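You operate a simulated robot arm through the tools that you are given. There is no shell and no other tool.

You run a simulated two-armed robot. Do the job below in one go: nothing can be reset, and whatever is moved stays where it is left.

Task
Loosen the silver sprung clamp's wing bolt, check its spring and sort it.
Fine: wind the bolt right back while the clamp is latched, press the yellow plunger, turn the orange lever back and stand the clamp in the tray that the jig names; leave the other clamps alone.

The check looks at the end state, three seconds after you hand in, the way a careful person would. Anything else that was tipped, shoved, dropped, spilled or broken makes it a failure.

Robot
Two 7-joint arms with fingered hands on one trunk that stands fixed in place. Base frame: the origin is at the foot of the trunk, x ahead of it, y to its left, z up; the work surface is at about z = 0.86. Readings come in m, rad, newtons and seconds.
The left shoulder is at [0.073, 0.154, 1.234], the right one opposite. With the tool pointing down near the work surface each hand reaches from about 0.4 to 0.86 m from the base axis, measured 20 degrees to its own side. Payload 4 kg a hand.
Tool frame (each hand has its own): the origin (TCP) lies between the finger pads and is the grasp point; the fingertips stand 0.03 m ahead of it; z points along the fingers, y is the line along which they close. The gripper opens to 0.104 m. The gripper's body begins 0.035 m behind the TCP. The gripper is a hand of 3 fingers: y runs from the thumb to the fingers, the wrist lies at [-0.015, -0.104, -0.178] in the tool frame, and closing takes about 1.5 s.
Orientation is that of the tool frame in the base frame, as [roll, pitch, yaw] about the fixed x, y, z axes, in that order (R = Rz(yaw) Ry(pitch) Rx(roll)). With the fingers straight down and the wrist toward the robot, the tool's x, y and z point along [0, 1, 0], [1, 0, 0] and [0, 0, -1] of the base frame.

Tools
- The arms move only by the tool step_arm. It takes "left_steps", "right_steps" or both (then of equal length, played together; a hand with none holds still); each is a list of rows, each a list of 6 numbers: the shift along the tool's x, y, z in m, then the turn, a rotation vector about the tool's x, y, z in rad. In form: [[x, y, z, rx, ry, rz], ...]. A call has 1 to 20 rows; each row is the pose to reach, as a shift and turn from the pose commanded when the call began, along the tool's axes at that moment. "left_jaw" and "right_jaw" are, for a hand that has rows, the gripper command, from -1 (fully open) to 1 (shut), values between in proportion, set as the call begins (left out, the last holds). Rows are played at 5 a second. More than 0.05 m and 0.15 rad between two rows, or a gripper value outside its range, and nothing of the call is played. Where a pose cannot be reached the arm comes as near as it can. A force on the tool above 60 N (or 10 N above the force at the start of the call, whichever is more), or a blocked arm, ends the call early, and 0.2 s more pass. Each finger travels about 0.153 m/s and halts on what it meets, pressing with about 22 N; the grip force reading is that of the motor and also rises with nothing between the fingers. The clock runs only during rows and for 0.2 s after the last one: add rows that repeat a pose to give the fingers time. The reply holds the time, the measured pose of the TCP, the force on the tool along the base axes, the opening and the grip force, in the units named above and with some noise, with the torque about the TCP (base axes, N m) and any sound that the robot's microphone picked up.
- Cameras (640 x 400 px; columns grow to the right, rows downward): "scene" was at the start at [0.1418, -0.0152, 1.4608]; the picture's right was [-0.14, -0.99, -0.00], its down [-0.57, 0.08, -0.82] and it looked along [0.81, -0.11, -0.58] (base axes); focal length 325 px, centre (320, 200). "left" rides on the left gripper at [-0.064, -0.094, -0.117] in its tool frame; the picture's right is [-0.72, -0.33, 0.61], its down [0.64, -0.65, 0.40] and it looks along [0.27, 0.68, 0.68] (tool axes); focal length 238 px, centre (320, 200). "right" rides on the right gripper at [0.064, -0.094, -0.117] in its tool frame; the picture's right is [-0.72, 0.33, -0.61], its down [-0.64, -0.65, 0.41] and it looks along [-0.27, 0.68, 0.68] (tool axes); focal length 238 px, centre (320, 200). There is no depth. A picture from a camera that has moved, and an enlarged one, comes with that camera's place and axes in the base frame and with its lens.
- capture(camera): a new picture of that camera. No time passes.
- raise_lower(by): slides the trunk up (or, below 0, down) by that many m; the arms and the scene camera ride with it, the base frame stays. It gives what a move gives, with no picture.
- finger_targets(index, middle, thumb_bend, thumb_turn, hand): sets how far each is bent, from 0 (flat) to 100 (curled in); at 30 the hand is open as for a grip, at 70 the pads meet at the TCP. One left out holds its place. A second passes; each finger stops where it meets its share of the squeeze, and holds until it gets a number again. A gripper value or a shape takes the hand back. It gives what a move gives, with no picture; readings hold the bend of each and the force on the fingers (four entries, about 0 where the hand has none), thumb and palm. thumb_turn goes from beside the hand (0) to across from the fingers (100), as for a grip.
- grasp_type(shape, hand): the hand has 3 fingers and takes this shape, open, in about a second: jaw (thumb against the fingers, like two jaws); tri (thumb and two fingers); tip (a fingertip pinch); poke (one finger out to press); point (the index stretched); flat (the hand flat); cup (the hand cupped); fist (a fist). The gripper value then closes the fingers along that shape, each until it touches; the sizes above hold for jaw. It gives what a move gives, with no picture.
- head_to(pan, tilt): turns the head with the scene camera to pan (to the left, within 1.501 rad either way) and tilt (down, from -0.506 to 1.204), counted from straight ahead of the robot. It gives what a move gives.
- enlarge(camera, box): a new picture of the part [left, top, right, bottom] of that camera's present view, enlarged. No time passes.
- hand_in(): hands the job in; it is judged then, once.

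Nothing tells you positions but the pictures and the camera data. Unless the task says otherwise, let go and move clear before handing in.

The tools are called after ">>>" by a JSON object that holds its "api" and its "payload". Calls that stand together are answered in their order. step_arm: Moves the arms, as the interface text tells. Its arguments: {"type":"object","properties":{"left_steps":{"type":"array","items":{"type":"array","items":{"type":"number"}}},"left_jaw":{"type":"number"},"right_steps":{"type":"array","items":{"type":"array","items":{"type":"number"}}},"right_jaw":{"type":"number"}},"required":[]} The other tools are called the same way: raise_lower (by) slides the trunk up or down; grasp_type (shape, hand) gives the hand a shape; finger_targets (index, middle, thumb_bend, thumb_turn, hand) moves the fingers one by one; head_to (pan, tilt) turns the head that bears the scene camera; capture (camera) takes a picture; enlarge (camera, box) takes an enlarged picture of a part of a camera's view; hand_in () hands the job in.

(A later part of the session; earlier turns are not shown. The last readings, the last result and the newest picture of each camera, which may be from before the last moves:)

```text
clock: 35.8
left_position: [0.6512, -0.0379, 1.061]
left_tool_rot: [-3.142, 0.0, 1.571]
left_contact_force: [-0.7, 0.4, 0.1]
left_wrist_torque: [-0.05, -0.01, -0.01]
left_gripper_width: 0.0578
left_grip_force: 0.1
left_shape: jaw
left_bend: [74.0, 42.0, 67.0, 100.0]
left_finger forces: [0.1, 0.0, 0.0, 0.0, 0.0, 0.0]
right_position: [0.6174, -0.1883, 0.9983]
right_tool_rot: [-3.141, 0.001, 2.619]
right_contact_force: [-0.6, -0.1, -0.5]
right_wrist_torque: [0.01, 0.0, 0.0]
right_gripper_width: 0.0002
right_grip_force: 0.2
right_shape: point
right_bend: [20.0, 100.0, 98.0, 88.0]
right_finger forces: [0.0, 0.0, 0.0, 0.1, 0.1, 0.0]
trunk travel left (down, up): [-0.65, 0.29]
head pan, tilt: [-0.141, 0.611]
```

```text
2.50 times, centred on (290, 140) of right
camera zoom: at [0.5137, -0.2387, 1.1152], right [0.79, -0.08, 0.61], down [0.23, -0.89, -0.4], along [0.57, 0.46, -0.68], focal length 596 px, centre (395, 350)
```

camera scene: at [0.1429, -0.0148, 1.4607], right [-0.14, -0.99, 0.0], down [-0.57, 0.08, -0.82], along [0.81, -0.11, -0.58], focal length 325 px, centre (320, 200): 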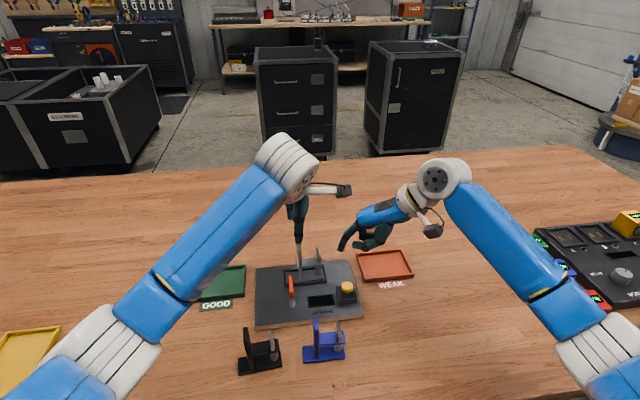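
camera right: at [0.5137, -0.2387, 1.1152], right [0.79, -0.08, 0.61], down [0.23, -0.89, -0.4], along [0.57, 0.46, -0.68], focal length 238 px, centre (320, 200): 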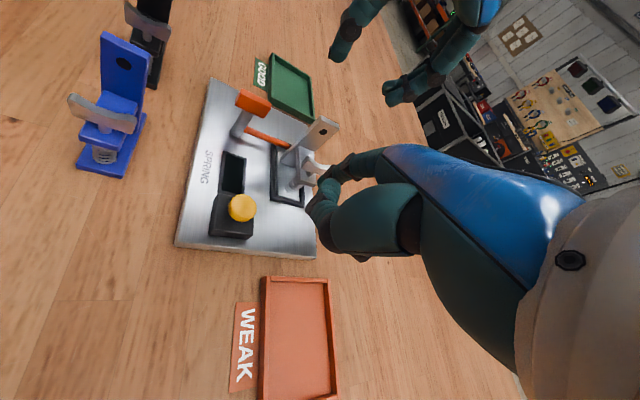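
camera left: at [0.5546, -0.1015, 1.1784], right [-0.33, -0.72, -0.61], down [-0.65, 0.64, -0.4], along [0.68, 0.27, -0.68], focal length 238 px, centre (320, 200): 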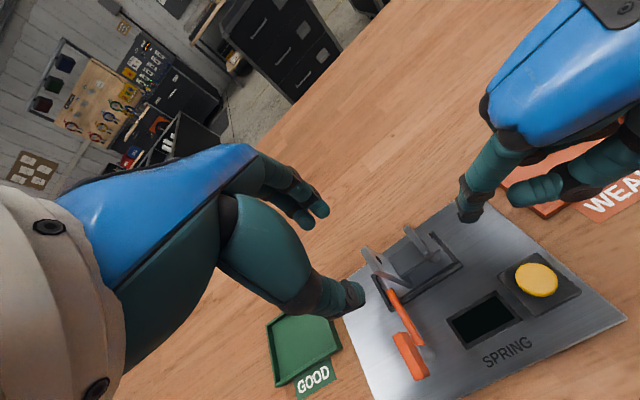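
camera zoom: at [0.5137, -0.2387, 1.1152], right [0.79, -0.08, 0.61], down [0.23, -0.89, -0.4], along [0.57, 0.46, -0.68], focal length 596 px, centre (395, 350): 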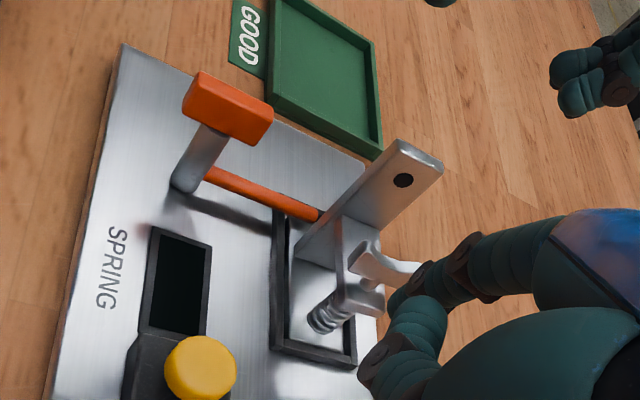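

The left thumb sits in line with the upright. I'll lower the left hand so its fingers straddle the upright's front and back edges.

>>> {"api": "step_arm", "payload": {"left_steps": [[-0.001, 0.001, 0.02, 0, 0, 0], [-0.003, 0.002, 0.04, 0, 0, 0], [-0.003, 0.002, 0.058, 0, 0, 0], [-0.003, 0.002, 0.058, 0, 0, 0]]}}

>>> {"api": "enlarge", "payload": {"camera": "left", "box": [270, 160, 450, 340]}}

>>> {"api": "enlarge", "payload": {"camera": "scene", "box": [280, 210, 340, 290]}}

>>> {"api": "enlarge", "payload": {"camera": "right", "box": [220, 40, 400, 220]}}

```text
clock: 36.8
left_position: [0.6529, -0.0429, 1.0022]
left_tool_rot: [-3.141, 0.0, 1.572]
left_contact_force: [0.0, 0.0, 0.3]
left_wrist_torque: [0.0, 0.02, 0.03]
left_gripper_width: 0.0577
left_grip_force: 0.0
left_shape: jaw
left_bend: [74.0, 42.0, 67.0, 100.0]
left_finger forces: [0.0, 0.0, 0.1, 0.1, 0.0, 0.0]
right_position: [0.6169, -0.1904, 0.9966]
right_tool_rot: [3.139, 0.0, 2.62]
right_contact_force: [0.4, -0.2, 0.2]
right_wrist_torque: [0.0, -0.01, 0.01]
right_gripper_width: 0.0001
right_grip_force: 0.0
right_shape: point
right_bend: [20.0, 100.0, 98.0, 88.0]
right_finger forces: [0.0, 0.0, 0.1, 0.0, 0.0, 0.0]
trunk travel left (down, up): [-0.65, 0.29]
head pan, tilt: [-0.141, 0.611]
```

```text
2.22 times, centred on (360, 250) of left
camera zoom: at [0.556, -0.1066, 1.1217], right [-0.33, -0.72, -0.61], down [-0.65, 0.64, -0.4], along [0.68, 0.27, -0.68], focal length 530 px, centre (231, 89)
```

zoom: 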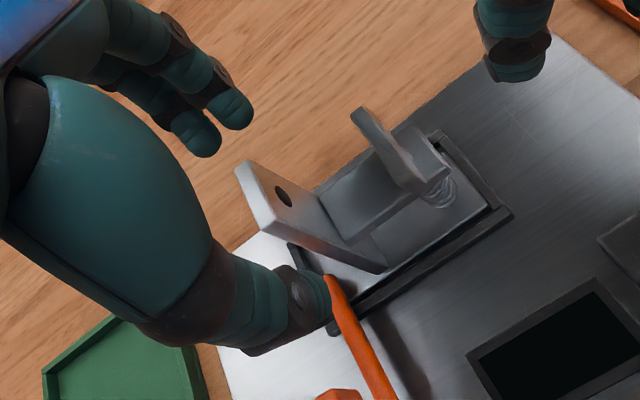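

```text
5.00 times, centred on (310, 250) of scene
camera zoom: at [0.1428, -0.0163, 1.4607], right [-0.14, -0.99, 0.0], down [-0.57, 0.08, -0.82], along [0.81, -0.11, -0.58], focal length 1623 px, centre (370, -50)
```

zoom: 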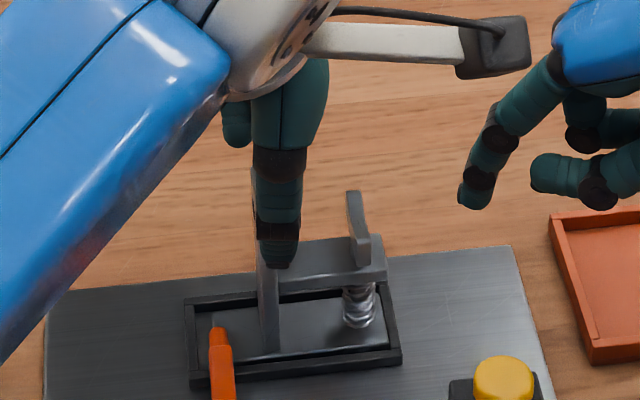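

```text
2.22 times, centred on (310, 130) of right
camera zoom: at [0.5137, -0.2402, 1.1149], right [0.79, -0.08, 0.61], down [0.23, -0.88, -0.41], along [0.57, 0.46, -0.68], focal length 530 px, centre (342, 356)
```

zoom: 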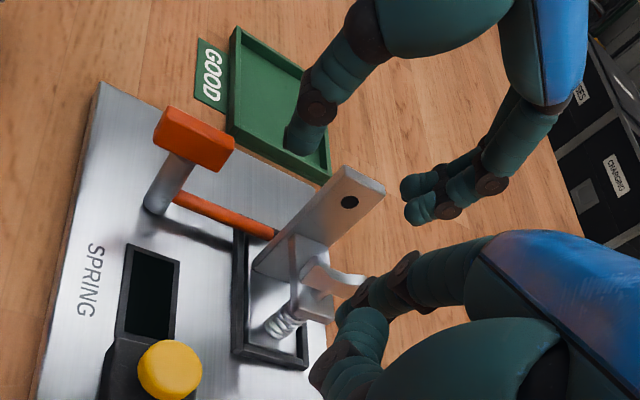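

The left fingers straddle the upright cleanly. I'll go down a little further and close on it.

>>> {"api": "step_arm", "payload": {"left_steps": [[0, 0, 0.01, 0, 0, 0], [0, 0, 0.018, 0, 0, 0], [0, 0, 0.018, 0, 0, 0]]}}

>>> {"api": "step_arm", "payload": {"left_steps": [[0, 0, 0, 0, 0, 0], [0, 0, 0, 0, 0, 0], [0, 0, 0, 0, 0, 0], [0, 0, 0, 0, 0, 0], [0, 0, 0, 0, 0, 0], [0, 0, 0, 0, 0, 0]], "left_jaw": 0.8}}

>>> {"api": "enlarge", "payload": {"camera": "left", "box": [270, 160, 450, 340]}}

>>> {"api": "enlarge", "payload": {"camera": "scene", "box": [280, 210, 340, 290]}}

>>> {"api": "enlarge", "payload": {"camera": "right", "box": [220, 40, 400, 220]}}

```text
clock: 37.6
left_position: [0.6538, -0.0432, 0.9857]
left_tool_rot: [-3.141, 0.0, 1.571]
left_contact_force: [0.1, 0.8, 0.3]
left_wrist_torque: [-0.02, -0.01, 0.0]
left_gripper_width: 0.0576
left_grip_force: 0.0
left_shape: jaw
left_bend: [74.0, 42.0, 67.0, 100.0]
left_finger forces: [0.0, 0.0, 0.1, 0.0, 0.0, 0.0]
right_position: [0.617, -0.1918, 0.9978]
right_tool_rot: [3.14, 0.0, 2.62]
right_contact_force: [0.8, -0.7, 1.0]
right_wrist_torque: [-0.03, 0.03, 0.01]
right_gripper_width: 0.0004
right_grip_force: 0.1
right_shape: point
right_bend: [20.0, 100.0, 98.0, 88.0]
right_finger forces: [0.0, 0.1, 0.0, 0.1, 0.0, 0.0]
trunk travel left (down, up): [-0.65, 0.29]
head pan, tilt: [-0.141, 0.611]
```

```text
clock: 39.0
left_position: [0.6529, -0.0431, 0.9855]
left_tool_rot: [-3.141, -0.001, 1.574]
left_contact_force: [-1.5, 2.6, -2.1]
left_wrist_torque: [0.11, 0.0, 0.08]
left_gripper_width: 0.0086
left_grip_force: 21.8
left_shape: jaw
left_bend: [70.0, 60.0, 77.0, 100.0]
left_finger forces: [0.8, 7.8, 0.1, 0.1, 15.0, 0.0]
right_position: [0.6183, -0.1902, 0.997]
right_tool_rot: [3.141, -0.001, 2.62]
right_contact_force: [-0.4, 0.2, -1.0]
right_wrist_torque: [0.0, -0.01, 0.01]
right_gripper_width: 0.0
right_grip_force: 0.1
right_shape: point
right_bend: [20.0, 100.0, 98.0, 88.0]
right_finger forces: [0.0, 0.0, 0.0, 0.0, 0.0, 0.0]
trunk travel left (down, up): [-0.65, 0.29]
head pan, tilt: [-0.141, 0.611]
```

```text
2.22 times, centred on (360, 250) of left
camera zoom: at [0.5574, -0.1068, 1.1034], right [-0.33, -0.72, -0.61], down [-0.65, 0.64, -0.4], along [0.68, 0.27, -0.68], focal length 530 px, centre (231, 89)
```

zoom: 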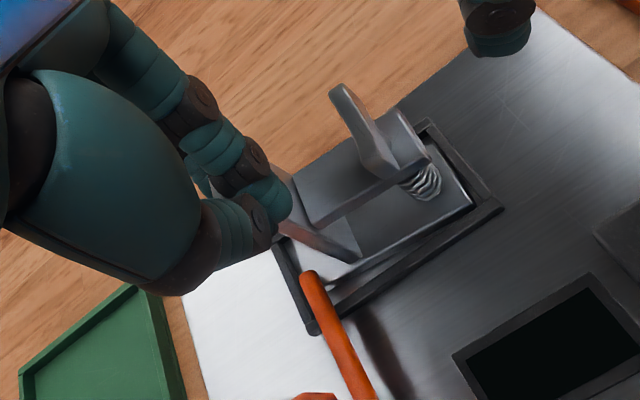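

```text
5.00 times, centred on (310, 250) of scene
camera zoom: at [0.1431, -0.0152, 1.4607], right [-0.14, -0.99, 0.0], down [-0.57, 0.08, -0.82], along [0.81, -0.11, -0.58], focal length 1623 px, centre (370, -50)
```

zoom: 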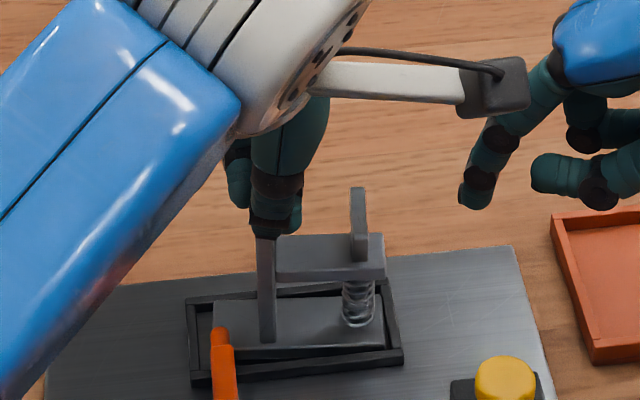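

```text
2.22 times, centred on (310, 130) of right
camera zoom: at [0.5139, -0.2397, 1.1149], right [0.79, -0.08, 0.61], down [0.23, -0.88, -0.4], along [0.57, 0.46, -0.68], focal length 530 px, centre (342, 356)
```

zoom: 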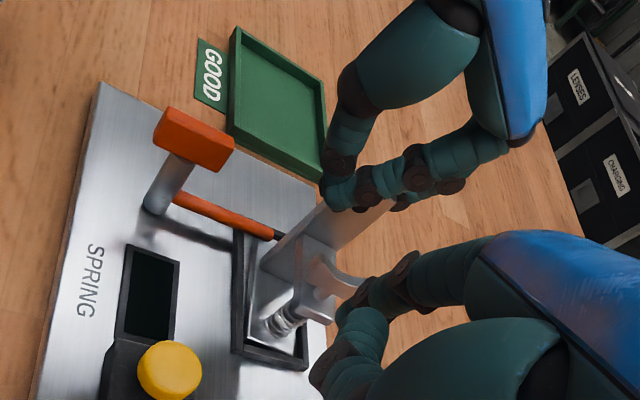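

The left hand grips the upright (21.8 N) but the clamp may have twisted slightly. I'll zoom in to check its seating.

>>> {"api": "enlarge", "payload": {"camera": "scene", "box": [285, 245, 335, 295]}}

>>> {"api": "enlarge", "payload": {"camera": "right", "box": [260, 80, 380, 200]}}

>>> {"api": "enlarge", "payload": {"camera": "left", "box": [320, 190, 440, 310]}}

```text
8.00 times, centred on (310, 270) of scene
camera zoom: at [0.1431, -0.0152, 1.4607], right [-0.14, -0.99, 0.0], down [-0.57, 0.08, -0.82], along [0.81, -0.11, -0.58], focal length 2597 px, centre (400, -360)
```

zoom: 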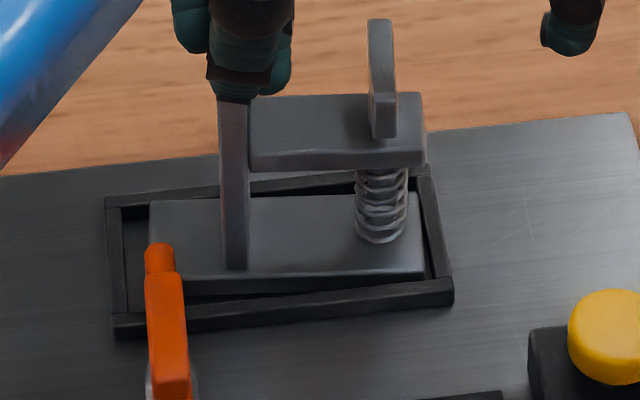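

```text
3.33 times, centred on (320, 140) of right
camera zoom: at [0.5139, -0.2397, 1.1149], right [0.79, -0.08, 0.61], down [0.23, -0.88, -0.4], along [0.57, 0.46, -0.68], focal length 794 px, centre (320, 400)
```

zoom: 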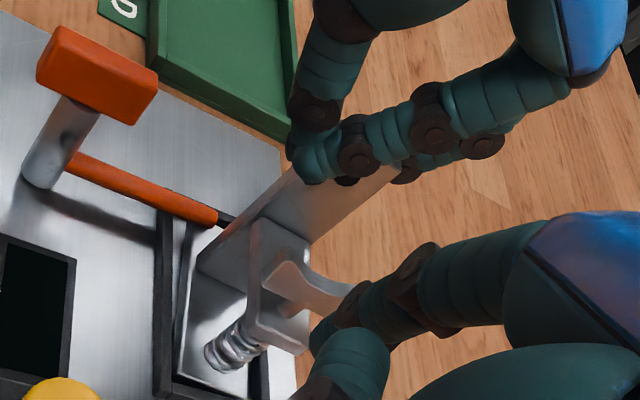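

```text
3.33 times, centred on (380, 250) of left
camera zoom: at [0.5574, -0.1068, 1.1034], right [-0.33, -0.72, -0.61], down [-0.65, 0.64, -0.4], along [0.68, 0.27, -0.68], focal length 794 px, centre (120, 33)
```

zoom: 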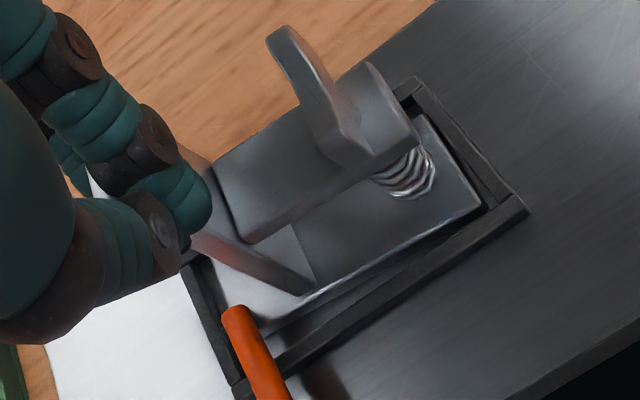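

The left index slipped along the upright's right face instead of its far edge, so this grip would block my path. I'll release, lift, and try the left hand's narrow "tip" pinch (index and thumb) instead.

>>> {"api": "step_arm", "payload": {"left_steps": [[0, 0, 0, 0, 0, 0], [0, 0, 0, 0, 0, 0], [0, 0, 0, 0, 0, 0], [0, 0, 0, 0, 0, 0], [0, 0, -0.02, 0, 0, 0], [0, 0, -0.05, 0, 0, 0], [0, 0, -0.08, 0, 0, 0]], "left_jaw": -0.1}}

>>> {"api": "grasp_type", "payload": {"hand": "left", "shape": "tip"}}

>>> {"api": "capture", "payload": {"camera": "left"}}

>>> {"api": "enlarge", "payload": {"camera": "scene", "box": [260, 180, 360, 290]}}

>>> {"api": "enlarge", "payload": {"camera": "right", "box": [220, 0, 440, 220]}}

```text
clock: 40.6
left_position: [0.6533, -0.0437, 1.0673]
left_tool_rot: [-3.141, -0.002, 1.571]
left_contact_force: [-0.3, -0.6, 0.0]
left_wrist_torque: [-0.02, -0.03, -0.04]
left_gripper_width: 0.0565
left_grip_force: 0.1
left_shape: jaw
left_bend: [74.0, 43.0, 67.0, 100.0]
left_finger forces: [0.0, 0.0, 0.0, 0.1, 0.0, 0.0]
right_position: [0.6171, -0.1918, 0.9976]
right_tool_rot: [3.138, 0.0, 2.619]
right_contact_force: [-1.6, 1.2, -0.1]
right_wrist_torque: [0.0, -0.02, 0.02]
right_gripper_width: 0.0
right_grip_force: 0.1
right_shape: point
right_bend: [20.0, 100.0, 98.0, 88.0]
right_finger forces: [0.0, 0.0, 0.1, 0.0, 0.0, 0.1]
trunk travel left (down, up): [-0.65, 0.29]
head pan, tilt: [-0.141, 0.611]
```

```text
clock: 41.5
left_position: [0.6542, -0.0432, 1.0667]
left_tool_rot: [-3.14, 0.0, 1.572]
left_contact_force: [-0.7, -0.6, 0.2]
left_wrist_torque: [-0.03, 0.03, -0.02]
left_gripper_width: 0.104
left_grip_force: 0.0
left_shape: tip
left_bend: [30.0, 98.0, 30.0, 98.0]
left_finger forces: [0.0, 0.0, 0.0, 0.1, 0.0, 0.0]
right_position: [0.6185, -0.1902, 0.997]
right_tool_rot: [3.139, 0.0, 2.62]
right_contact_force: [-0.2, 0.0, -0.6]
right_wrist_torque: [-0.02, 0.02, -0.02]
right_gripper_width: 0.0
right_grip_force: 0.1
right_shape: point
right_bend: [20.0, 100.0, 98.0, 88.0]
right_finger forces: [0.1, 0.0, 0.0, 0.1, 0.0, 0.0]
trunk travel left (down, up): [-0.65, 0.29]
head pan, tilt: [-0.141, 0.611]
```

```text
taken
camera left: at [0.557, -0.1073, 1.1845], right [-0.33, -0.72, -0.61], down [-0.65, 0.64, -0.4], along [0.68, 0.27, -0.68], focal length 238 px, centre (320, 200)
```

left: 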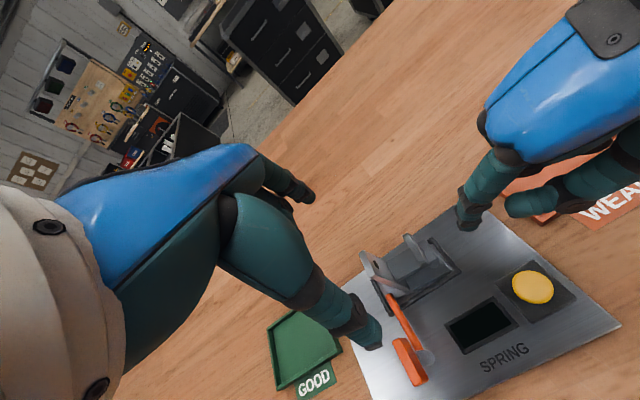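

```text
3.64 times, centred on (310, 235) of scene
camera zoom: at [0.143, -0.0163, 1.4607], right [-0.14, -0.99, 0.0], down [-0.57, 0.08, -0.82], along [0.81, -0.11, -0.58], focal length 1181 px, centre (356, 73)
```

zoom: 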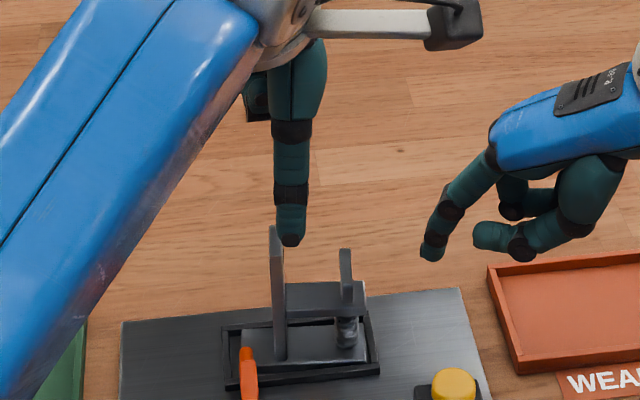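

```text
1.82 times, centred on (330, 110) of right
camera zoom: at [0.5138, -0.2402, 1.1148], right [0.79, -0.08, 0.61], down [0.23, -0.88, -0.41], along [0.57, 0.46, -0.68], focal length 433 px, centre (302, 364)
```

zoom: 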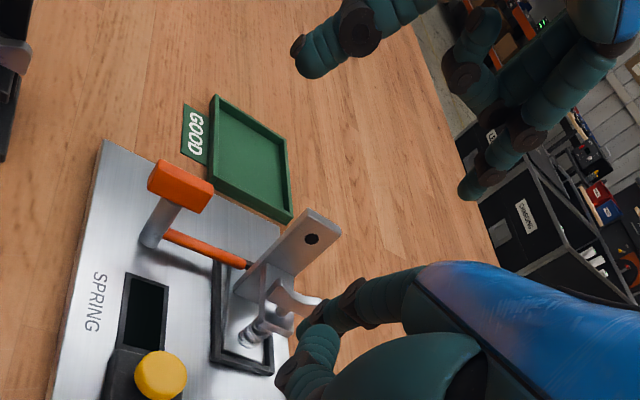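

The tip shape leaves only index and thumb out. I'll close them partly in the air to see how they oppose each other.

>>> {"api": "step_arm", "payload": {"left_steps": [[0, 0, 0, 0, 0, 0], [0, 0, 0, 0, 0, 0], [0, 0, 0, 0, 0, 0], [0, 0, 0, 0, 0, 0], [0, 0, 0, 0, 0, 0]], "left_jaw": 0.35}}

>>> {"api": "capture", "payload": {"camera": "left"}}

>>> {"api": "enlarge", "payload": {"camera": "scene", "box": [270, 180, 350, 290]}}

>>> {"api": "enlarge", "payload": {"camera": "right", "box": [260, 0, 480, 180]}}

```text
clock: 42.7
left_position: [0.6523, -0.0437, 1.0677]
left_tool_rot: [-3.141, 0.001, 1.57]
left_contact_force: [-0.3, 0.7, 0.1]
left_wrist_torque: [0.02, 0.02, 0.0]
left_gripper_width: 0.0342
left_grip_force: 0.0
left_shape: tip
left_bend: [73.0, 98.0, 73.0, 100.0]
left_finger forces: [0.0, 0.1, 0.0, 0.1, 0.0, 0.1]
right_position: [0.6191, -0.1907, 0.9972]
right_tool_rot: [3.14, 0.001, 2.619]
right_contact_force: [0.4, -0.7, -0.9]
right_wrist_torque: [-0.04, -0.01, 0.01]
right_gripper_width: 0.0001
right_grip_force: 0.1
right_shape: point
right_bend: [20.0, 100.0, 98.0, 88.0]
right_finger forces: [0.0, 0.0, 0.0, 0.0, 0.0, 0.1]
trunk travel left (down, up): [-0.65, 0.29]
head pan, tilt: [-0.141, 0.611]
```

```text
taken
camera left: at [0.5568, -0.1074, 1.1849], right [-0.33, -0.72, -0.61], down [-0.65, 0.64, -0.4], along [0.68, 0.27, -0.68], focal length 238 px, centre (320, 200)
```

left: 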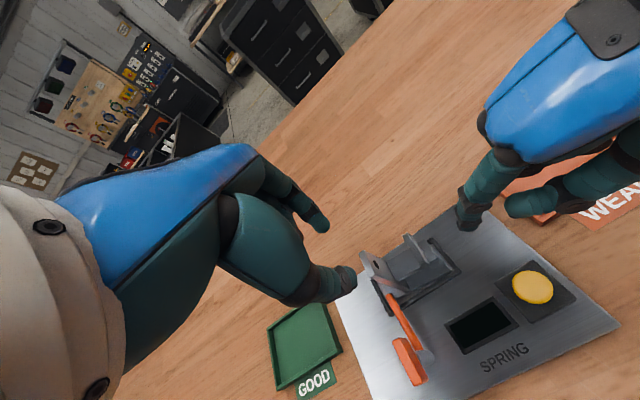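

```text
3.64 times, centred on (310, 235) of scene
camera zoom: at [0.1428, -0.0163, 1.4607], right [-0.14, -0.99, 0.0], down [-0.57, 0.08, -0.82], along [0.81, -0.11, -0.58], focal length 1181 px, centre (356, 73)
```

zoom: 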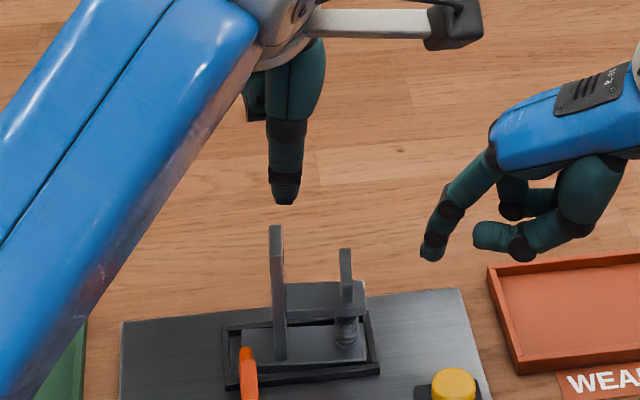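

```text
2.22 times, centred on (370, 90) of right
camera zoom: at [0.5137, -0.2402, 1.1149], right [0.79, -0.08, 0.61], down [0.23, -0.88, -0.41], along [0.57, 0.46, -0.68], focal length 530 px, centre (209, 444)
```

zoom: 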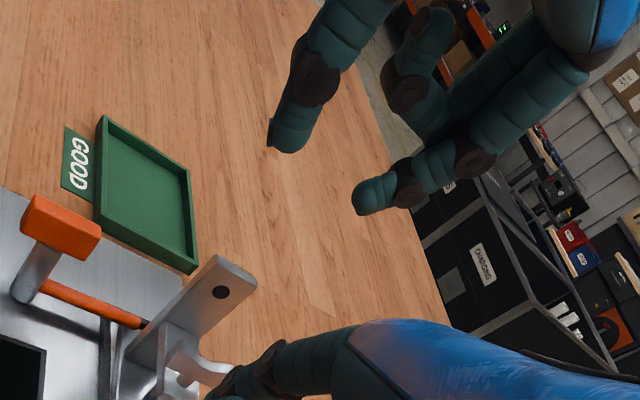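

In the tip shape the left index and thumb oppose each other neatly along x at y≈−0.043, right in line with the upright. I'll open a bit and go down over the upright, then pinch its edges.

>>> {"api": "step_arm", "payload": {"left_steps": [[0, 0.001, 0, 0, 0, 0], [0.001, 0.001, 0, 0, 0, 0], [0.001, 0.001, 0.02, 0, 0, 0], [0.001, 0.001, 0.04, 0, 0, 0], [0.001, 0.001, 0.06, 0, 0, 0], [0.001, 0.001, 0.07, 0, 0, 0], [0.001, 0.001, 0.07, 0, 0, 0]], "left_jaw": -0.1}}

>>> {"api": "enlarge", "payload": {"camera": "scene", "box": [280, 220, 340, 290]}}

>>> {"api": "enlarge", "payload": {"camera": "right", "box": [240, 40, 420, 200]}}

>>> {"api": "enlarge", "payload": {"camera": "left", "box": [290, 180, 450, 320]}}

```text
clock: 44.3
left_position: [0.6539, -0.0427, 0.9962]
left_tool_rot: [-3.141, 0.001, 1.571]
left_contact_force: [0.3, -0.7, 0.0]
left_wrist_torque: [-0.01, 0.03, -0.02]
left_gripper_width: 0.0566
left_grip_force: 0.1
left_shape: tip
left_bend: [32.0, 98.0, 67.0, 100.0]
left_finger forces: [0.0, 0.1, 0.0, 0.0, 0.0, 0.0]
right_position: [0.6178, -0.1909, 0.9964]
right_tool_rot: [3.139, 0.001, 2.621]
right_contact_force: [-0.3, -0.7, 0.1]
right_wrist_torque: [0.0, 0.03, 0.01]
right_gripper_width: 0.0
right_grip_force: 0.0
right_shape: point
right_bend: [20.0, 100.0, 98.0, 88.0]
right_finger forces: [0.0, 0.0, 0.0, 0.1, 0.0, 0.0]
trunk travel left (down, up): [-0.65, 0.29]
head pan, tilt: [-0.141, 0.611]
```

```text
5.71 times, centred on (310, 255) of scene
camera zoom: at [0.1427, -0.0164, 1.4607], right [-0.14, -0.99, 0.0], down [-0.57, 0.08, -0.82], along [0.81, -0.11, -0.58], focal length 1855 px, centre (377, -114)
```

zoom: 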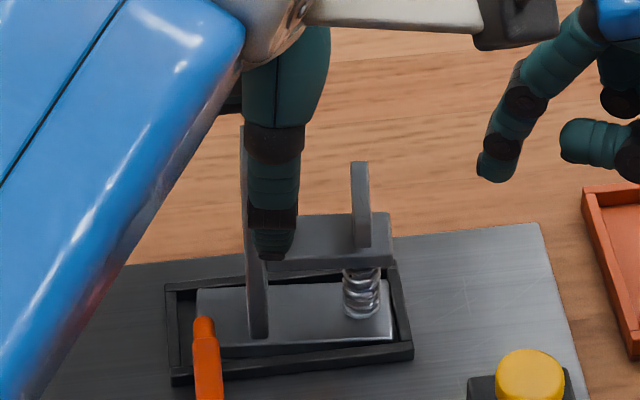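

```text
2.50 times, centred on (330, 120) of right
camera zoom: at [0.5137, -0.2402, 1.1149], right [0.79, -0.08, 0.61], down [0.23, -0.88, -0.41], along [0.57, 0.46, -0.68], focal length 596 px, centre (295, 400)
```

zoom: 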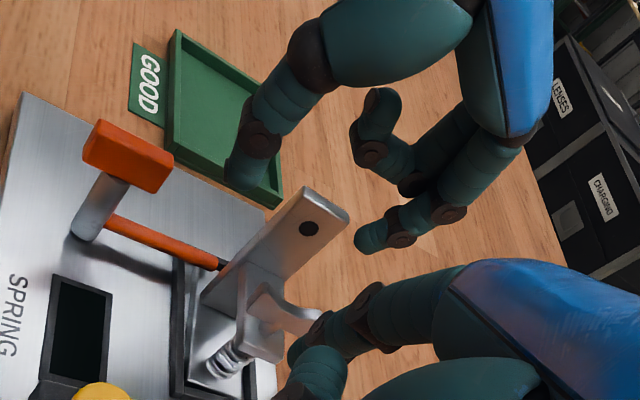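

```text
2.86 times, centred on (370, 250) of left
camera zoom: at [0.5578, -0.1069, 1.1138], right [-0.33, -0.72, -0.61], down [-0.65, 0.64, -0.4], along [0.68, 0.27, -0.68], focal length 681 px, centre (177, 57)
```

zoom: 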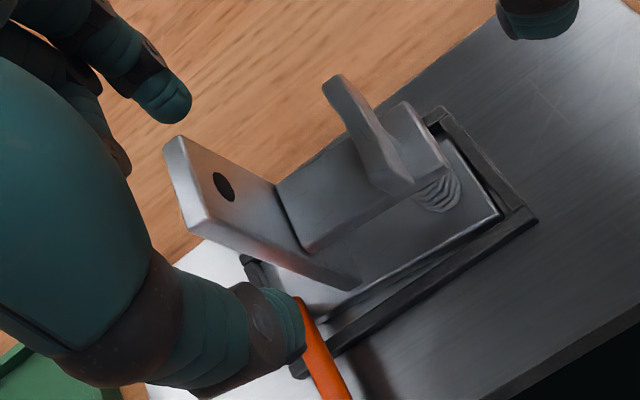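

The thumb sits a few mm right of the upright's centre line; I'll correct by 4 mm, lower a touch and pinch.

>>> {"api": "step_arm", "payload": {"left_steps": [[0.004, 0, 0, 0, 0, 0], [0.004, 0, 0.01, 0, 0, 0], [0.004, 0, 0.012, 0, 0, 0], [0.004, 0, 0.012, 0, 0, 0]]}}

>>> {"api": "step_arm", "payload": {"left_steps": [[0, 0, 0, 0, 0, 0], [0, 0, 0, 0, 0, 0], [0, 0, 0, 0, 0, 0], [0, 0, 0, 0, 0, 0], [0, 0, 0, 0, 0, 0], [0, 0, 0, 0, 0, 0]], "left_jaw": 0.65}}

>>> {"api": "enlarge", "payload": {"camera": "scene", "box": [280, 230, 340, 300]}}

>>> {"api": "enlarge", "payload": {"camera": "right", "box": [240, 40, 420, 200]}}

>>> {"api": "enlarge", "payload": {"camera": "left", "box": [290, 180, 450, 320]}}

```text
clock: 45.3
left_position: [0.6547, -0.0386, 0.9841]
left_tool_rot: [-3.141, 0.0, 1.572]
left_contact_force: [0.2, -0.4, 0.2]
left_wrist_torque: [0.01, 0.04, 0.01]
left_gripper_width: 0.0567
left_grip_force: 0.0
left_shape: tip
left_bend: [32.0, 98.0, 67.0, 100.0]
left_finger forces: [0.0, 0.0, 0.0, 0.0, 0.1, 0.0]
right_position: [0.6172, -0.1906, 0.997]
right_tool_rot: [3.139, -0.001, 2.62]
right_contact_force: [-0.3, 0.0, 0.6]
right_wrist_torque: [0.01, -0.03, 0.02]
right_gripper_width: 0.0
right_grip_force: 0.1
right_shape: point
right_bend: [20.0, 100.0, 98.0, 88.0]
right_finger forces: [0.0, 0.0, 0.0, 0.0, 0.1, 0.1]
trunk travel left (down, up): [-0.65, 0.29]
head pan, tilt: [-0.141, 0.611]
```

```text
clock: 46.7
left_position: [0.6552, -0.0392, 0.9837]
left_tool_rot: [3.141, -0.001, 1.574]
left_contact_force: [0.9, -0.1, 1.5]
left_wrist_torque: [0.02, 0.01, -0.04]
left_gripper_width: 0.0199
left_grip_force: 0.1
left_shape: tip
left_bend: [72.0, 98.0, 73.0, 100.0]
left_finger forces: [2.6, 0.1, 0.0, 0.1, 1.9, 0.0]
right_position: [0.6171, -0.19, 0.9971]
right_tool_rot: [3.14, -0.001, 2.619]
right_contact_force: [-0.2, 1.0, -0.6]
right_wrist_torque: [-0.01, -0.01, 0.02]
right_gripper_width: 0.0
right_grip_force: 0.1
right_shape: point
right_bend: [20.0, 100.0, 98.0, 88.0]
right_finger forces: [0.1, 0.0, 0.0, 0.1, 0.1, 0.0]
trunk travel left (down, up): [-0.65, 0.29]
head pan, tilt: [-0.141, 0.611]
```

```text
5.71 times, centred on (310, 265) of scene
camera zoom: at [0.1426, -0.0164, 1.4607], right [-0.14, -0.99, 0.0], down [-0.57, 0.08, -0.82], along [0.81, -0.11, -0.58], focal length 1855 px, centre (377, -171)
```

zoom: 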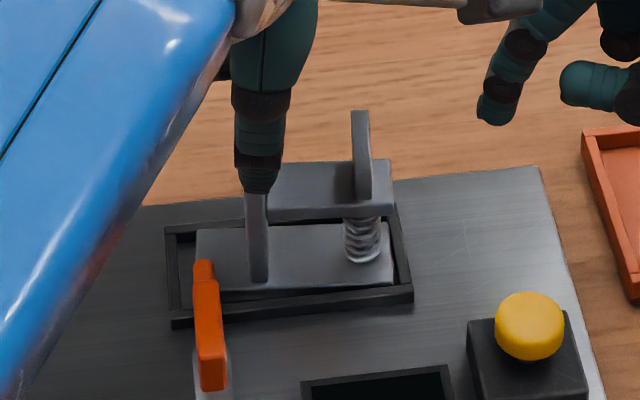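

```text
2.50 times, centred on (330, 120) of right
camera zoom: at [0.5136, -0.2402, 1.1149], right [0.79, -0.08, 0.61], down [0.23, -0.88, -0.41], along [0.57, 0.46, -0.68], focal length 596 px, centre (295, 400)
```

zoom: 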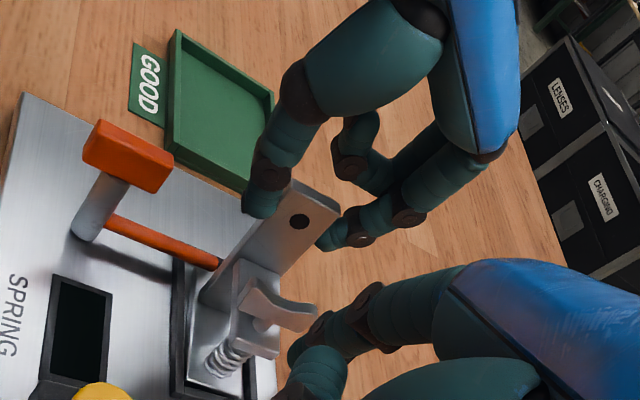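

```text
2.86 times, centred on (370, 250) of left
camera zoom: at [0.5587, -0.1026, 1.1015], right [-0.33, -0.72, -0.61], down [-0.65, 0.64, -0.4], along [0.68, 0.27, -0.68], focal length 681 px, centre (177, 57)
```

zoom: 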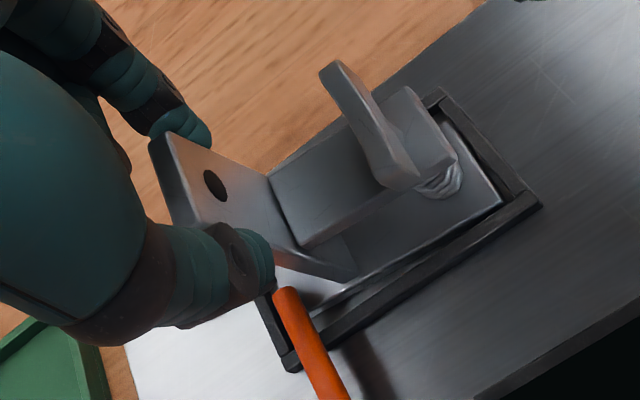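

The upright is now pinched squarely between the left index and thumb with the gap to the wing free. I'll squeeze firmly and take close pictures to locate the wing and axis.

>>> {"api": "step_arm", "payload": {"left_steps": [[0, 0, 0, 0, 0, 0], [0, 0, 0, 0, 0, 0], [0, 0, 0, 0, 0, 0], [0, 0, 0, 0, 0, 0]], "left_jaw": 1.0}}

>>> {"api": "enlarge", "payload": {"camera": "scene", "box": [290, 240, 340, 290]}}

>>> {"api": "enlarge", "payload": {"camera": "right", "box": [260, 80, 380, 200]}}

>>> {"api": "enlarge", "payload": {"camera": "left", "box": [320, 190, 440, 310]}}

```text
clock: 47.7
left_position: [0.6553, -0.0383, 0.9816]
left_tool_rot: [3.141, 0.001, 1.572]
left_contact_force: [-0.4, -0.4, -0.5]
left_wrist_torque: [-0.01, 0.04, 0.02]
left_gripper_width: 0.0213
left_grip_force: 22.0
left_shape: tip
left_bend: [72.0, 100.0, 74.0, 100.0]
left_finger forces: [20.0, 0.1, 0.0, 0.1, 19.8, 0.0]
right_position: [0.6178, -0.192, 0.9965]
right_tool_rot: [3.14, 0.0, 2.62]
right_contact_force: [-0.3, -0.2, -0.5]
right_wrist_torque: [-0.02, 0.0, 0.01]
right_gripper_width: 0.0
right_grip_force: 0.1
right_shape: point
right_bend: [20.0, 100.0, 98.0, 88.0]
right_finger forces: [0.0, 0.1, 0.1, 0.0, 0.1, 0.1]
trunk travel left (down, up): [-0.65, 0.29]
head pan, tilt: [-0.141, 0.611]
```

```text
8.00 times, centred on (315, 265) of scene
camera zoom: at [0.1432, -0.0163, 1.4606], right [-0.14, -0.99, 0.0], down [-0.57, 0.08, -0.82], along [0.81, -0.11, -0.58], focal length 2597 px, centre (360, -320)
```

zoom: 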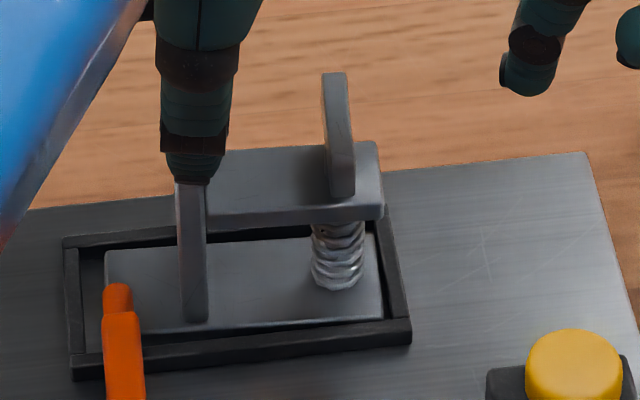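

```text
3.33 times, centred on (320, 140) of right
camera zoom: at [0.5139, -0.2402, 1.1147], right [0.79, -0.08, 0.61], down [0.23, -0.88, -0.41], along [0.57, 0.46, -0.68], focal length 794 px, centre (320, 400)
```

zoom: 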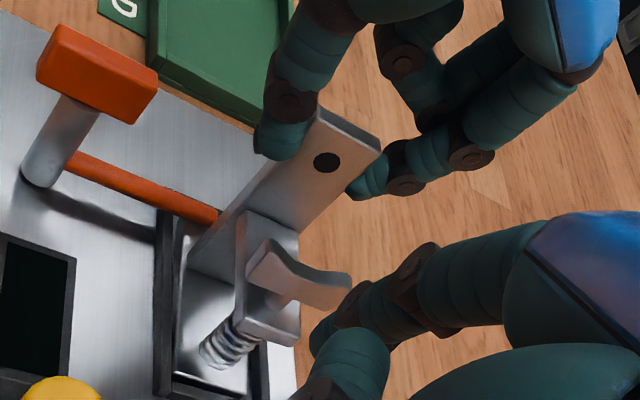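

```text
3.33 times, centred on (380, 250) of left
camera zoom: at [0.559, -0.1026, 1.1012], right [-0.33, -0.72, -0.61], down [-0.65, 0.64, -0.4], along [0.68, 0.27, -0.68], focal length 794 px, centre (120, 33)
```

zoom: 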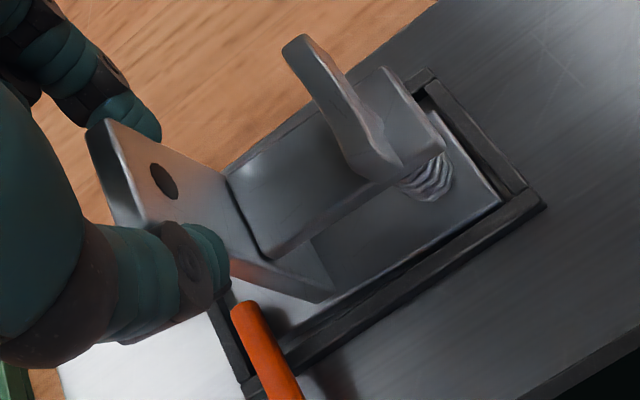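

The clamp is now held firmly (20 N on both digits). Axis is about (0.647, −0.082) and the wing lies along x; I'll bring the right index down on the right side of the wing's far arm and begin circling.

>>> {"api": "step_arm", "payload": {"right_steps": [[-0.0018, 0.0167, 0, 0, 0, 0], [-0.0035, 0.0334, 0, 0, 0, 0], [-0.0035, 0.0334, 0.015, 0, 0, 0], [-0.0035, 0.0334, 0.0285, 0, 0, 0], [0.0023, 0.0394, 0.0285, 0, 0, 0], [0.0019, 0.045, 0.0285, 0, 0, 0], [0.0019, 0.0499, 0.0285, 0, 0, 0], [0.0036, 0.0547, 0.0285, 0, 0, 0]]}}

>>> {"api": "enlarge", "payload": {"camera": "scene", "box": [290, 240, 340, 290]}}

>>> {"api": "enlarge", "payload": {"camera": "left", "box": [320, 170, 460, 310]}}

```text
clock: 49.5
left_position: [0.6548, -0.0377, 0.9824]
left_tool_rot: [3.141, -0.001, 1.571]
left_contact_force: [0.7, 5.3, 0.5]
left_wrist_torque: [0.13, 0.0, 0.06]
left_gripper_width: 0.0213
left_grip_force: 22.0
left_shape: tip
left_bend: [72.0, 100.0, 74.0, 100.0]
left_finger forces: [20.6, 0.0, 0.0, 0.0, 20.3, 0.0]
right_position: [0.6415, -0.1419, 0.9695]
right_tool_rot: [-3.141, 0.001, 2.618]
right_contact_force: [0.3, -6.4, 0.5]
right_wrist_torque: [-0.08, -0.01, -0.04]
right_gripper_width: 0.0959
right_grip_force: 0.1
right_shape: point
right_bend: [24.0, 100.0, 98.0, 88.0]
right_finger forces: [6.3, 0.0, 0.1, 0.0, 0.0, 0.0]
trunk travel left (down, up): [-0.65, 0.29]
head pan, tilt: [-0.141, 0.611]
```

```text
8.00 times, centred on (315, 265) of scene
camera zoom: at [0.1429, -0.016, 1.4607], right [-0.14, -0.99, 0.0], down [-0.57, 0.08, -0.82], along [0.81, -0.11, -0.58], focal length 2597 px, centre (360, -320)
```

zoom: 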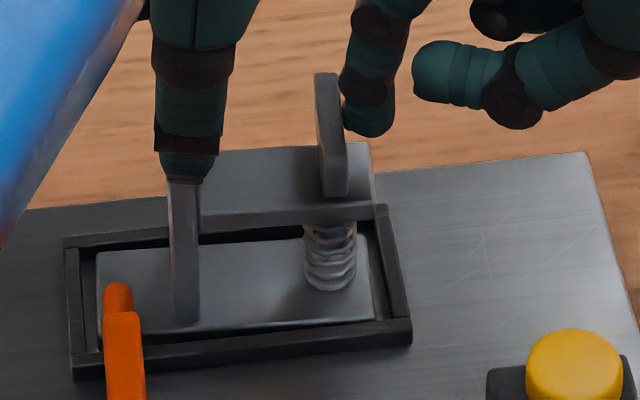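

```text
2.86 times, centred on (390, 240) of left
camera zoom: at [0.5592, -0.102, 1.1011], right [-0.32, -0.72, -0.61], down [-0.65, 0.64, -0.4], along [0.68, 0.27, -0.68], focal length 681 px, centre (120, 86)
```

zoom: 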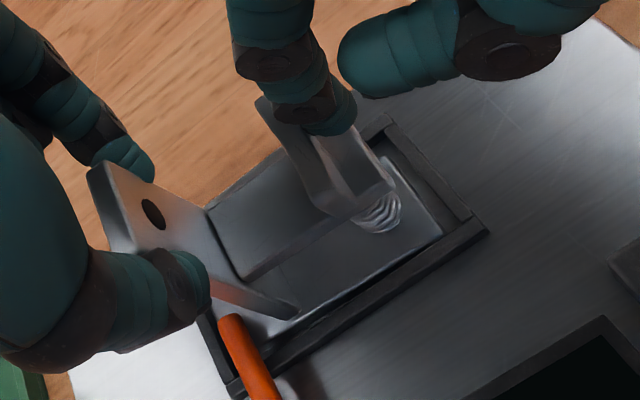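

The finger presses the far arm at a good lever (≈13 mm) with 6 N but the wing hasn't moved noticeably. I'll push a bit further to see whether it turns or is at its stop.

>>> {"api": "step_arm", "payload": {"right_steps": [[0.0016, 0.0027, 0, 0, 0, 0], [0.0033, 0.0052, 0, 0, 0, 0], [0.0033, 0.0052, 0, 0, 0, 0]]}}

>>> {"api": "enlarge", "payload": {"camera": "scene", "box": [290, 240, 340, 290]}}

>>> {"api": "enlarge", "payload": {"camera": "left", "box": [320, 170, 460, 310]}}

```text
clock: 50.3
left_position: [0.6546, -0.0399, 0.9841]
left_tool_rot: [3.14, -0.001, 1.572]
left_contact_force: [1.8, 9.9, 0.2]
left_wrist_torque: [0.21, -0.06, 0.11]
left_gripper_width: 0.021
left_grip_force: 21.8
left_shape: tip
left_bend: [72.0, 100.0, 74.0, 100.0]
left_finger forces: [21.0, 0.0, 0.1, 0.1, 20.8, 0.1]
right_position: [0.6417, -0.1354, 0.9687]
right_tool_rot: [-3.141, -0.001, 2.62]
right_contact_force: [0.1, -10.7, 1.1]
right_wrist_torque: [-0.16, -0.01, -0.17]
right_gripper_width: 0.0961
right_grip_force: 0.1
right_shape: point
right_bend: [26.0, 100.0, 98.0, 88.0]
right_finger forces: [10.1, 0.0, 0.0, 0.0, 0.0, 0.0]
trunk travel left (down, up): [-0.65, 0.29]
head pan, tilt: [-0.141, 0.611]
```

```text
8.00 times, centred on (315, 265) of scene
camera zoom: at [0.1431, -0.0164, 1.4607], right [-0.14, -0.99, 0.0], down [-0.57, 0.08, -0.82], along [0.81, -0.11, -0.58], focal length 2597 px, centre (360, -320)
```

zoom: 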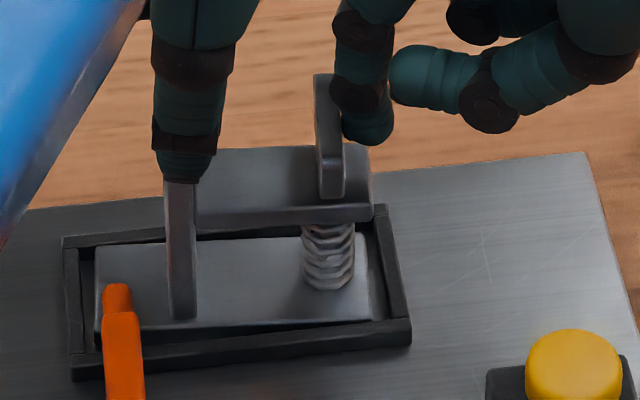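

```text
2.86 times, centred on (390, 240) of left
camera zoom: at [0.5591, -0.1025, 1.1013], right [-0.33, -0.72, -0.61], down [-0.65, 0.64, -0.4], along [0.68, 0.27, -0.68], focal length 681 px, centre (120, 86)
```

zoom: 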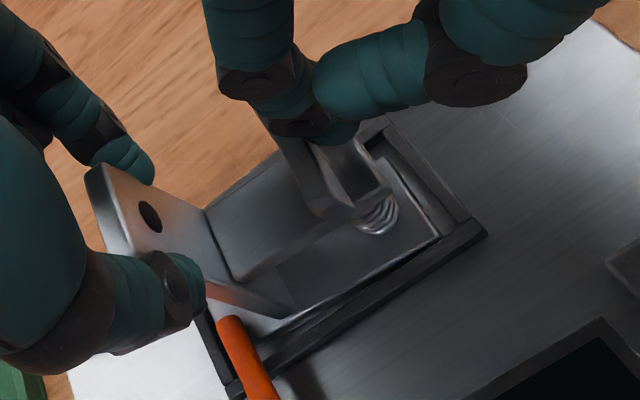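

The force rose to over 10 N at a ~1 cm lever with no rotation, whereas earlier 1.5–2 N turned it freely, so it looks like the bolt has come to its back stop (about 150° of turning). I'll back the finger off and inspect the wing's height and angle closely.

>>> {"api": "step_arm", "payload": {"right_steps": [[-0.005, -0.01, 0, 0, 0, 0], [-0.012, -0.025, 0, 0, 0, 0], [-0.02, -0.045, -0.02, 0, 0, 0], [-0.03, -0.065, -0.04, 0, 0, 0]]}}

>>> {"api": "enlarge", "payload": {"camera": "scene", "box": [290, 240, 340, 290]}}

>>> {"api": "enlarge", "payload": {"camera": "left", "box": [340, 190, 440, 290]}}

>>> {"api": "enlarge", "payload": {"camera": "right", "box": [250, 70, 370, 190]}}

```text
clock: 51.3
left_position: [0.6546, -0.0398, 0.9826]
left_tool_rot: [-3.141, 0.0, 1.571]
left_contact_force: [0.6, 0.4, -0.8]
left_wrist_torque: [0.03, -0.02, 0.04]
left_gripper_width: 0.0212
left_grip_force: 22.6
left_shape: tip
left_bend: [72.0, 100.0, 74.0, 100.0]
left_finger forces: [20.7, 0.0, 0.0, 0.0, 20.4, 0.1]
right_position: [0.6346, -0.2079, 1.009]
right_tool_rot: [3.14, 0.0, 2.623]
right_contact_force: [-0.4, 0.6, 0.2]
right_wrist_torque: [-0.05, 0.01, 0.01]
right_gripper_width: 0.0958
right_grip_force: 0.1
right_shape: point
right_bend: [20.0, 100.0, 98.0, 88.0]
right_finger forces: [0.1, 0.0, 0.1, 0.0, 0.1, 0.0]
trunk travel left (down, up): [-0.65, 0.29]
head pan, tilt: [-0.141, 0.611]
```

```text
8.00 times, centred on (315, 265) of scene
camera zoom: at [0.1427, -0.0172, 1.4606], right [-0.14, -0.99, 0.0], down [-0.57, 0.08, -0.82], along [0.81, -0.11, -0.58], focal length 2597 px, centre (360, -320)
```

zoom: 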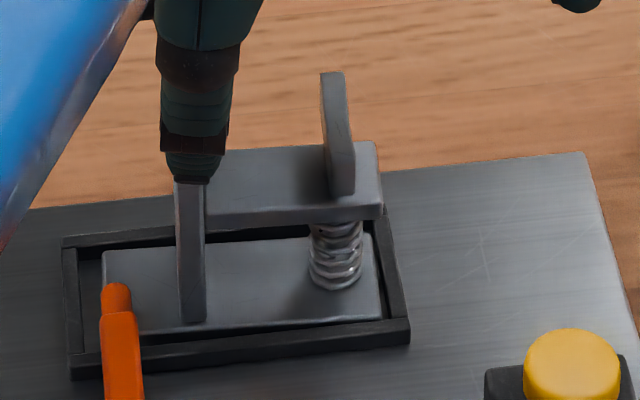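

```text
4.00 times, centred on (390, 240) of left
camera zoom: at [0.5586, -0.1034, 1.1014], right [-0.33, -0.72, -0.61], down [-0.65, 0.64, -0.4], along [0.68, 0.27, -0.68], focal length 953 px, centre (40, 40)
```

zoom: 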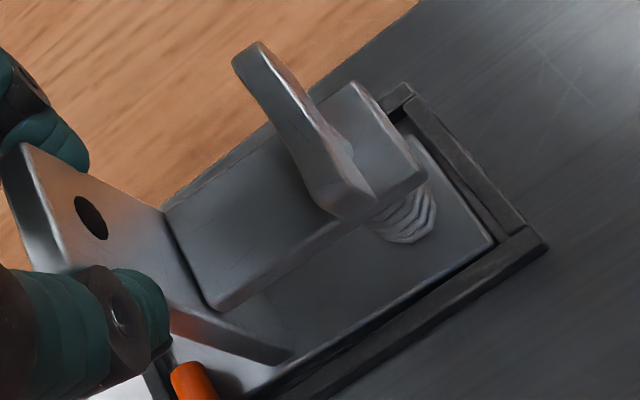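

```text
3.33 times, centred on (310, 130) of right
camera zoom: at [0.5309, -0.2575, 1.1269], right [0.79, -0.08, 0.61], down [0.23, -0.88, -0.41], along [0.57, 0.46, -0.68], focal length 794 px, centre (353, 433)
```

zoom: 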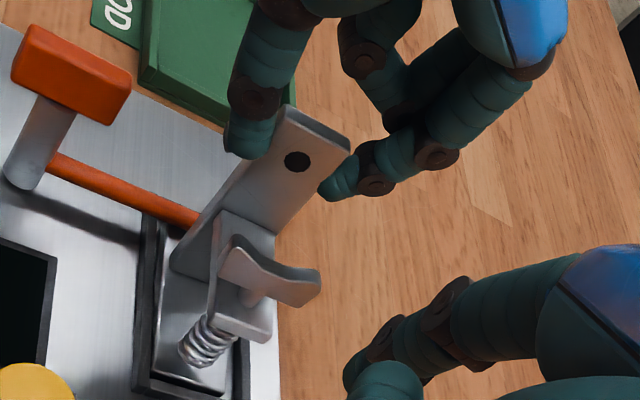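

The wing is now parallel to the upright, about 150° from where it began, and would not go further, so I take it as wound right back. Next is the yellow plunger with the same right index; let me locate it precisely.

>>> {"api": "capture", "payload": {"camera": "right"}}

>>> {"api": "enlarge", "payload": {"camera": "scene", "box": [290, 260, 370, 320]}}

>>> {"api": "capture", "payload": {"camera": "left"}}

```text
taken
camera right: at [0.5309, -0.2575, 1.1269], right [0.79, -0.08, 0.61], down [0.23, -0.88, -0.41], along [0.57, 0.46, -0.68], focal length 238 px, centre (320, 200)
```

right: 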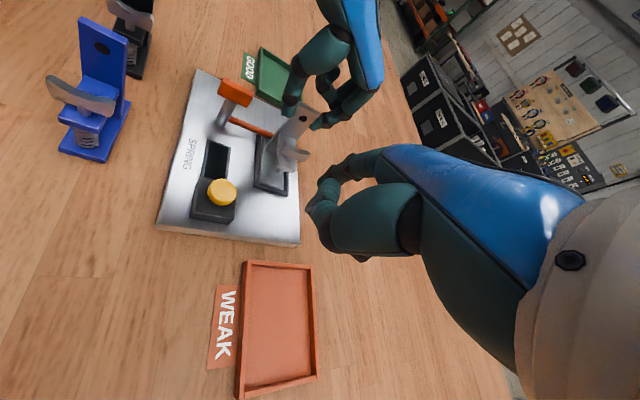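

```text
6.67 times, centred on (330, 290) of scene
camera zoom: at [0.1427, -0.0172, 1.4606], right [-0.14, -0.99, 0.0], down [-0.57, 0.08, -0.82], along [0.81, -0.11, -0.58], focal length 2164 px, centre (253, -400)
```

zoom: 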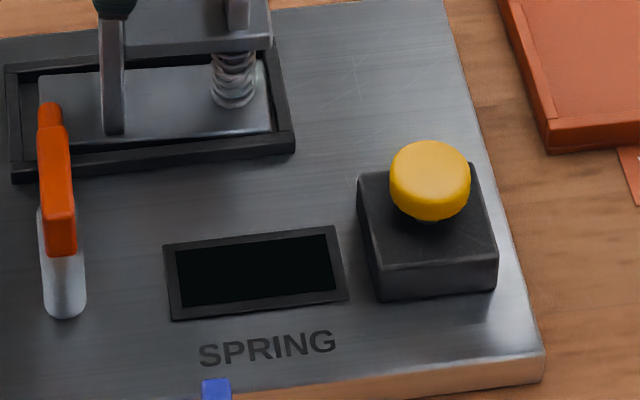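

```text
taken
camera left: at [0.5586, -0.1034, 1.1014], right [-0.33, -0.72, -0.61], down [-0.65, 0.64, -0.4], along [0.68, 0.27, -0.68], focal length 238 px, centre (320, 200)
```

left: 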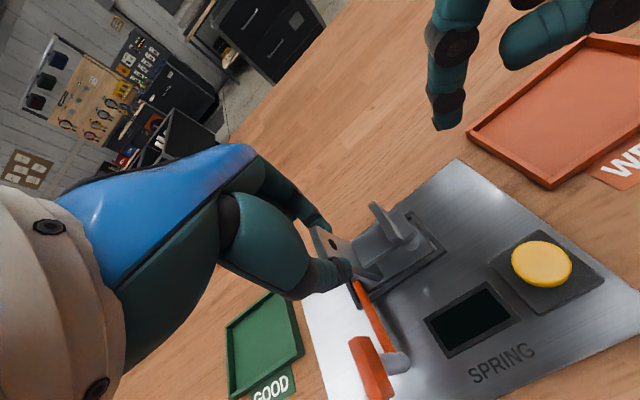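

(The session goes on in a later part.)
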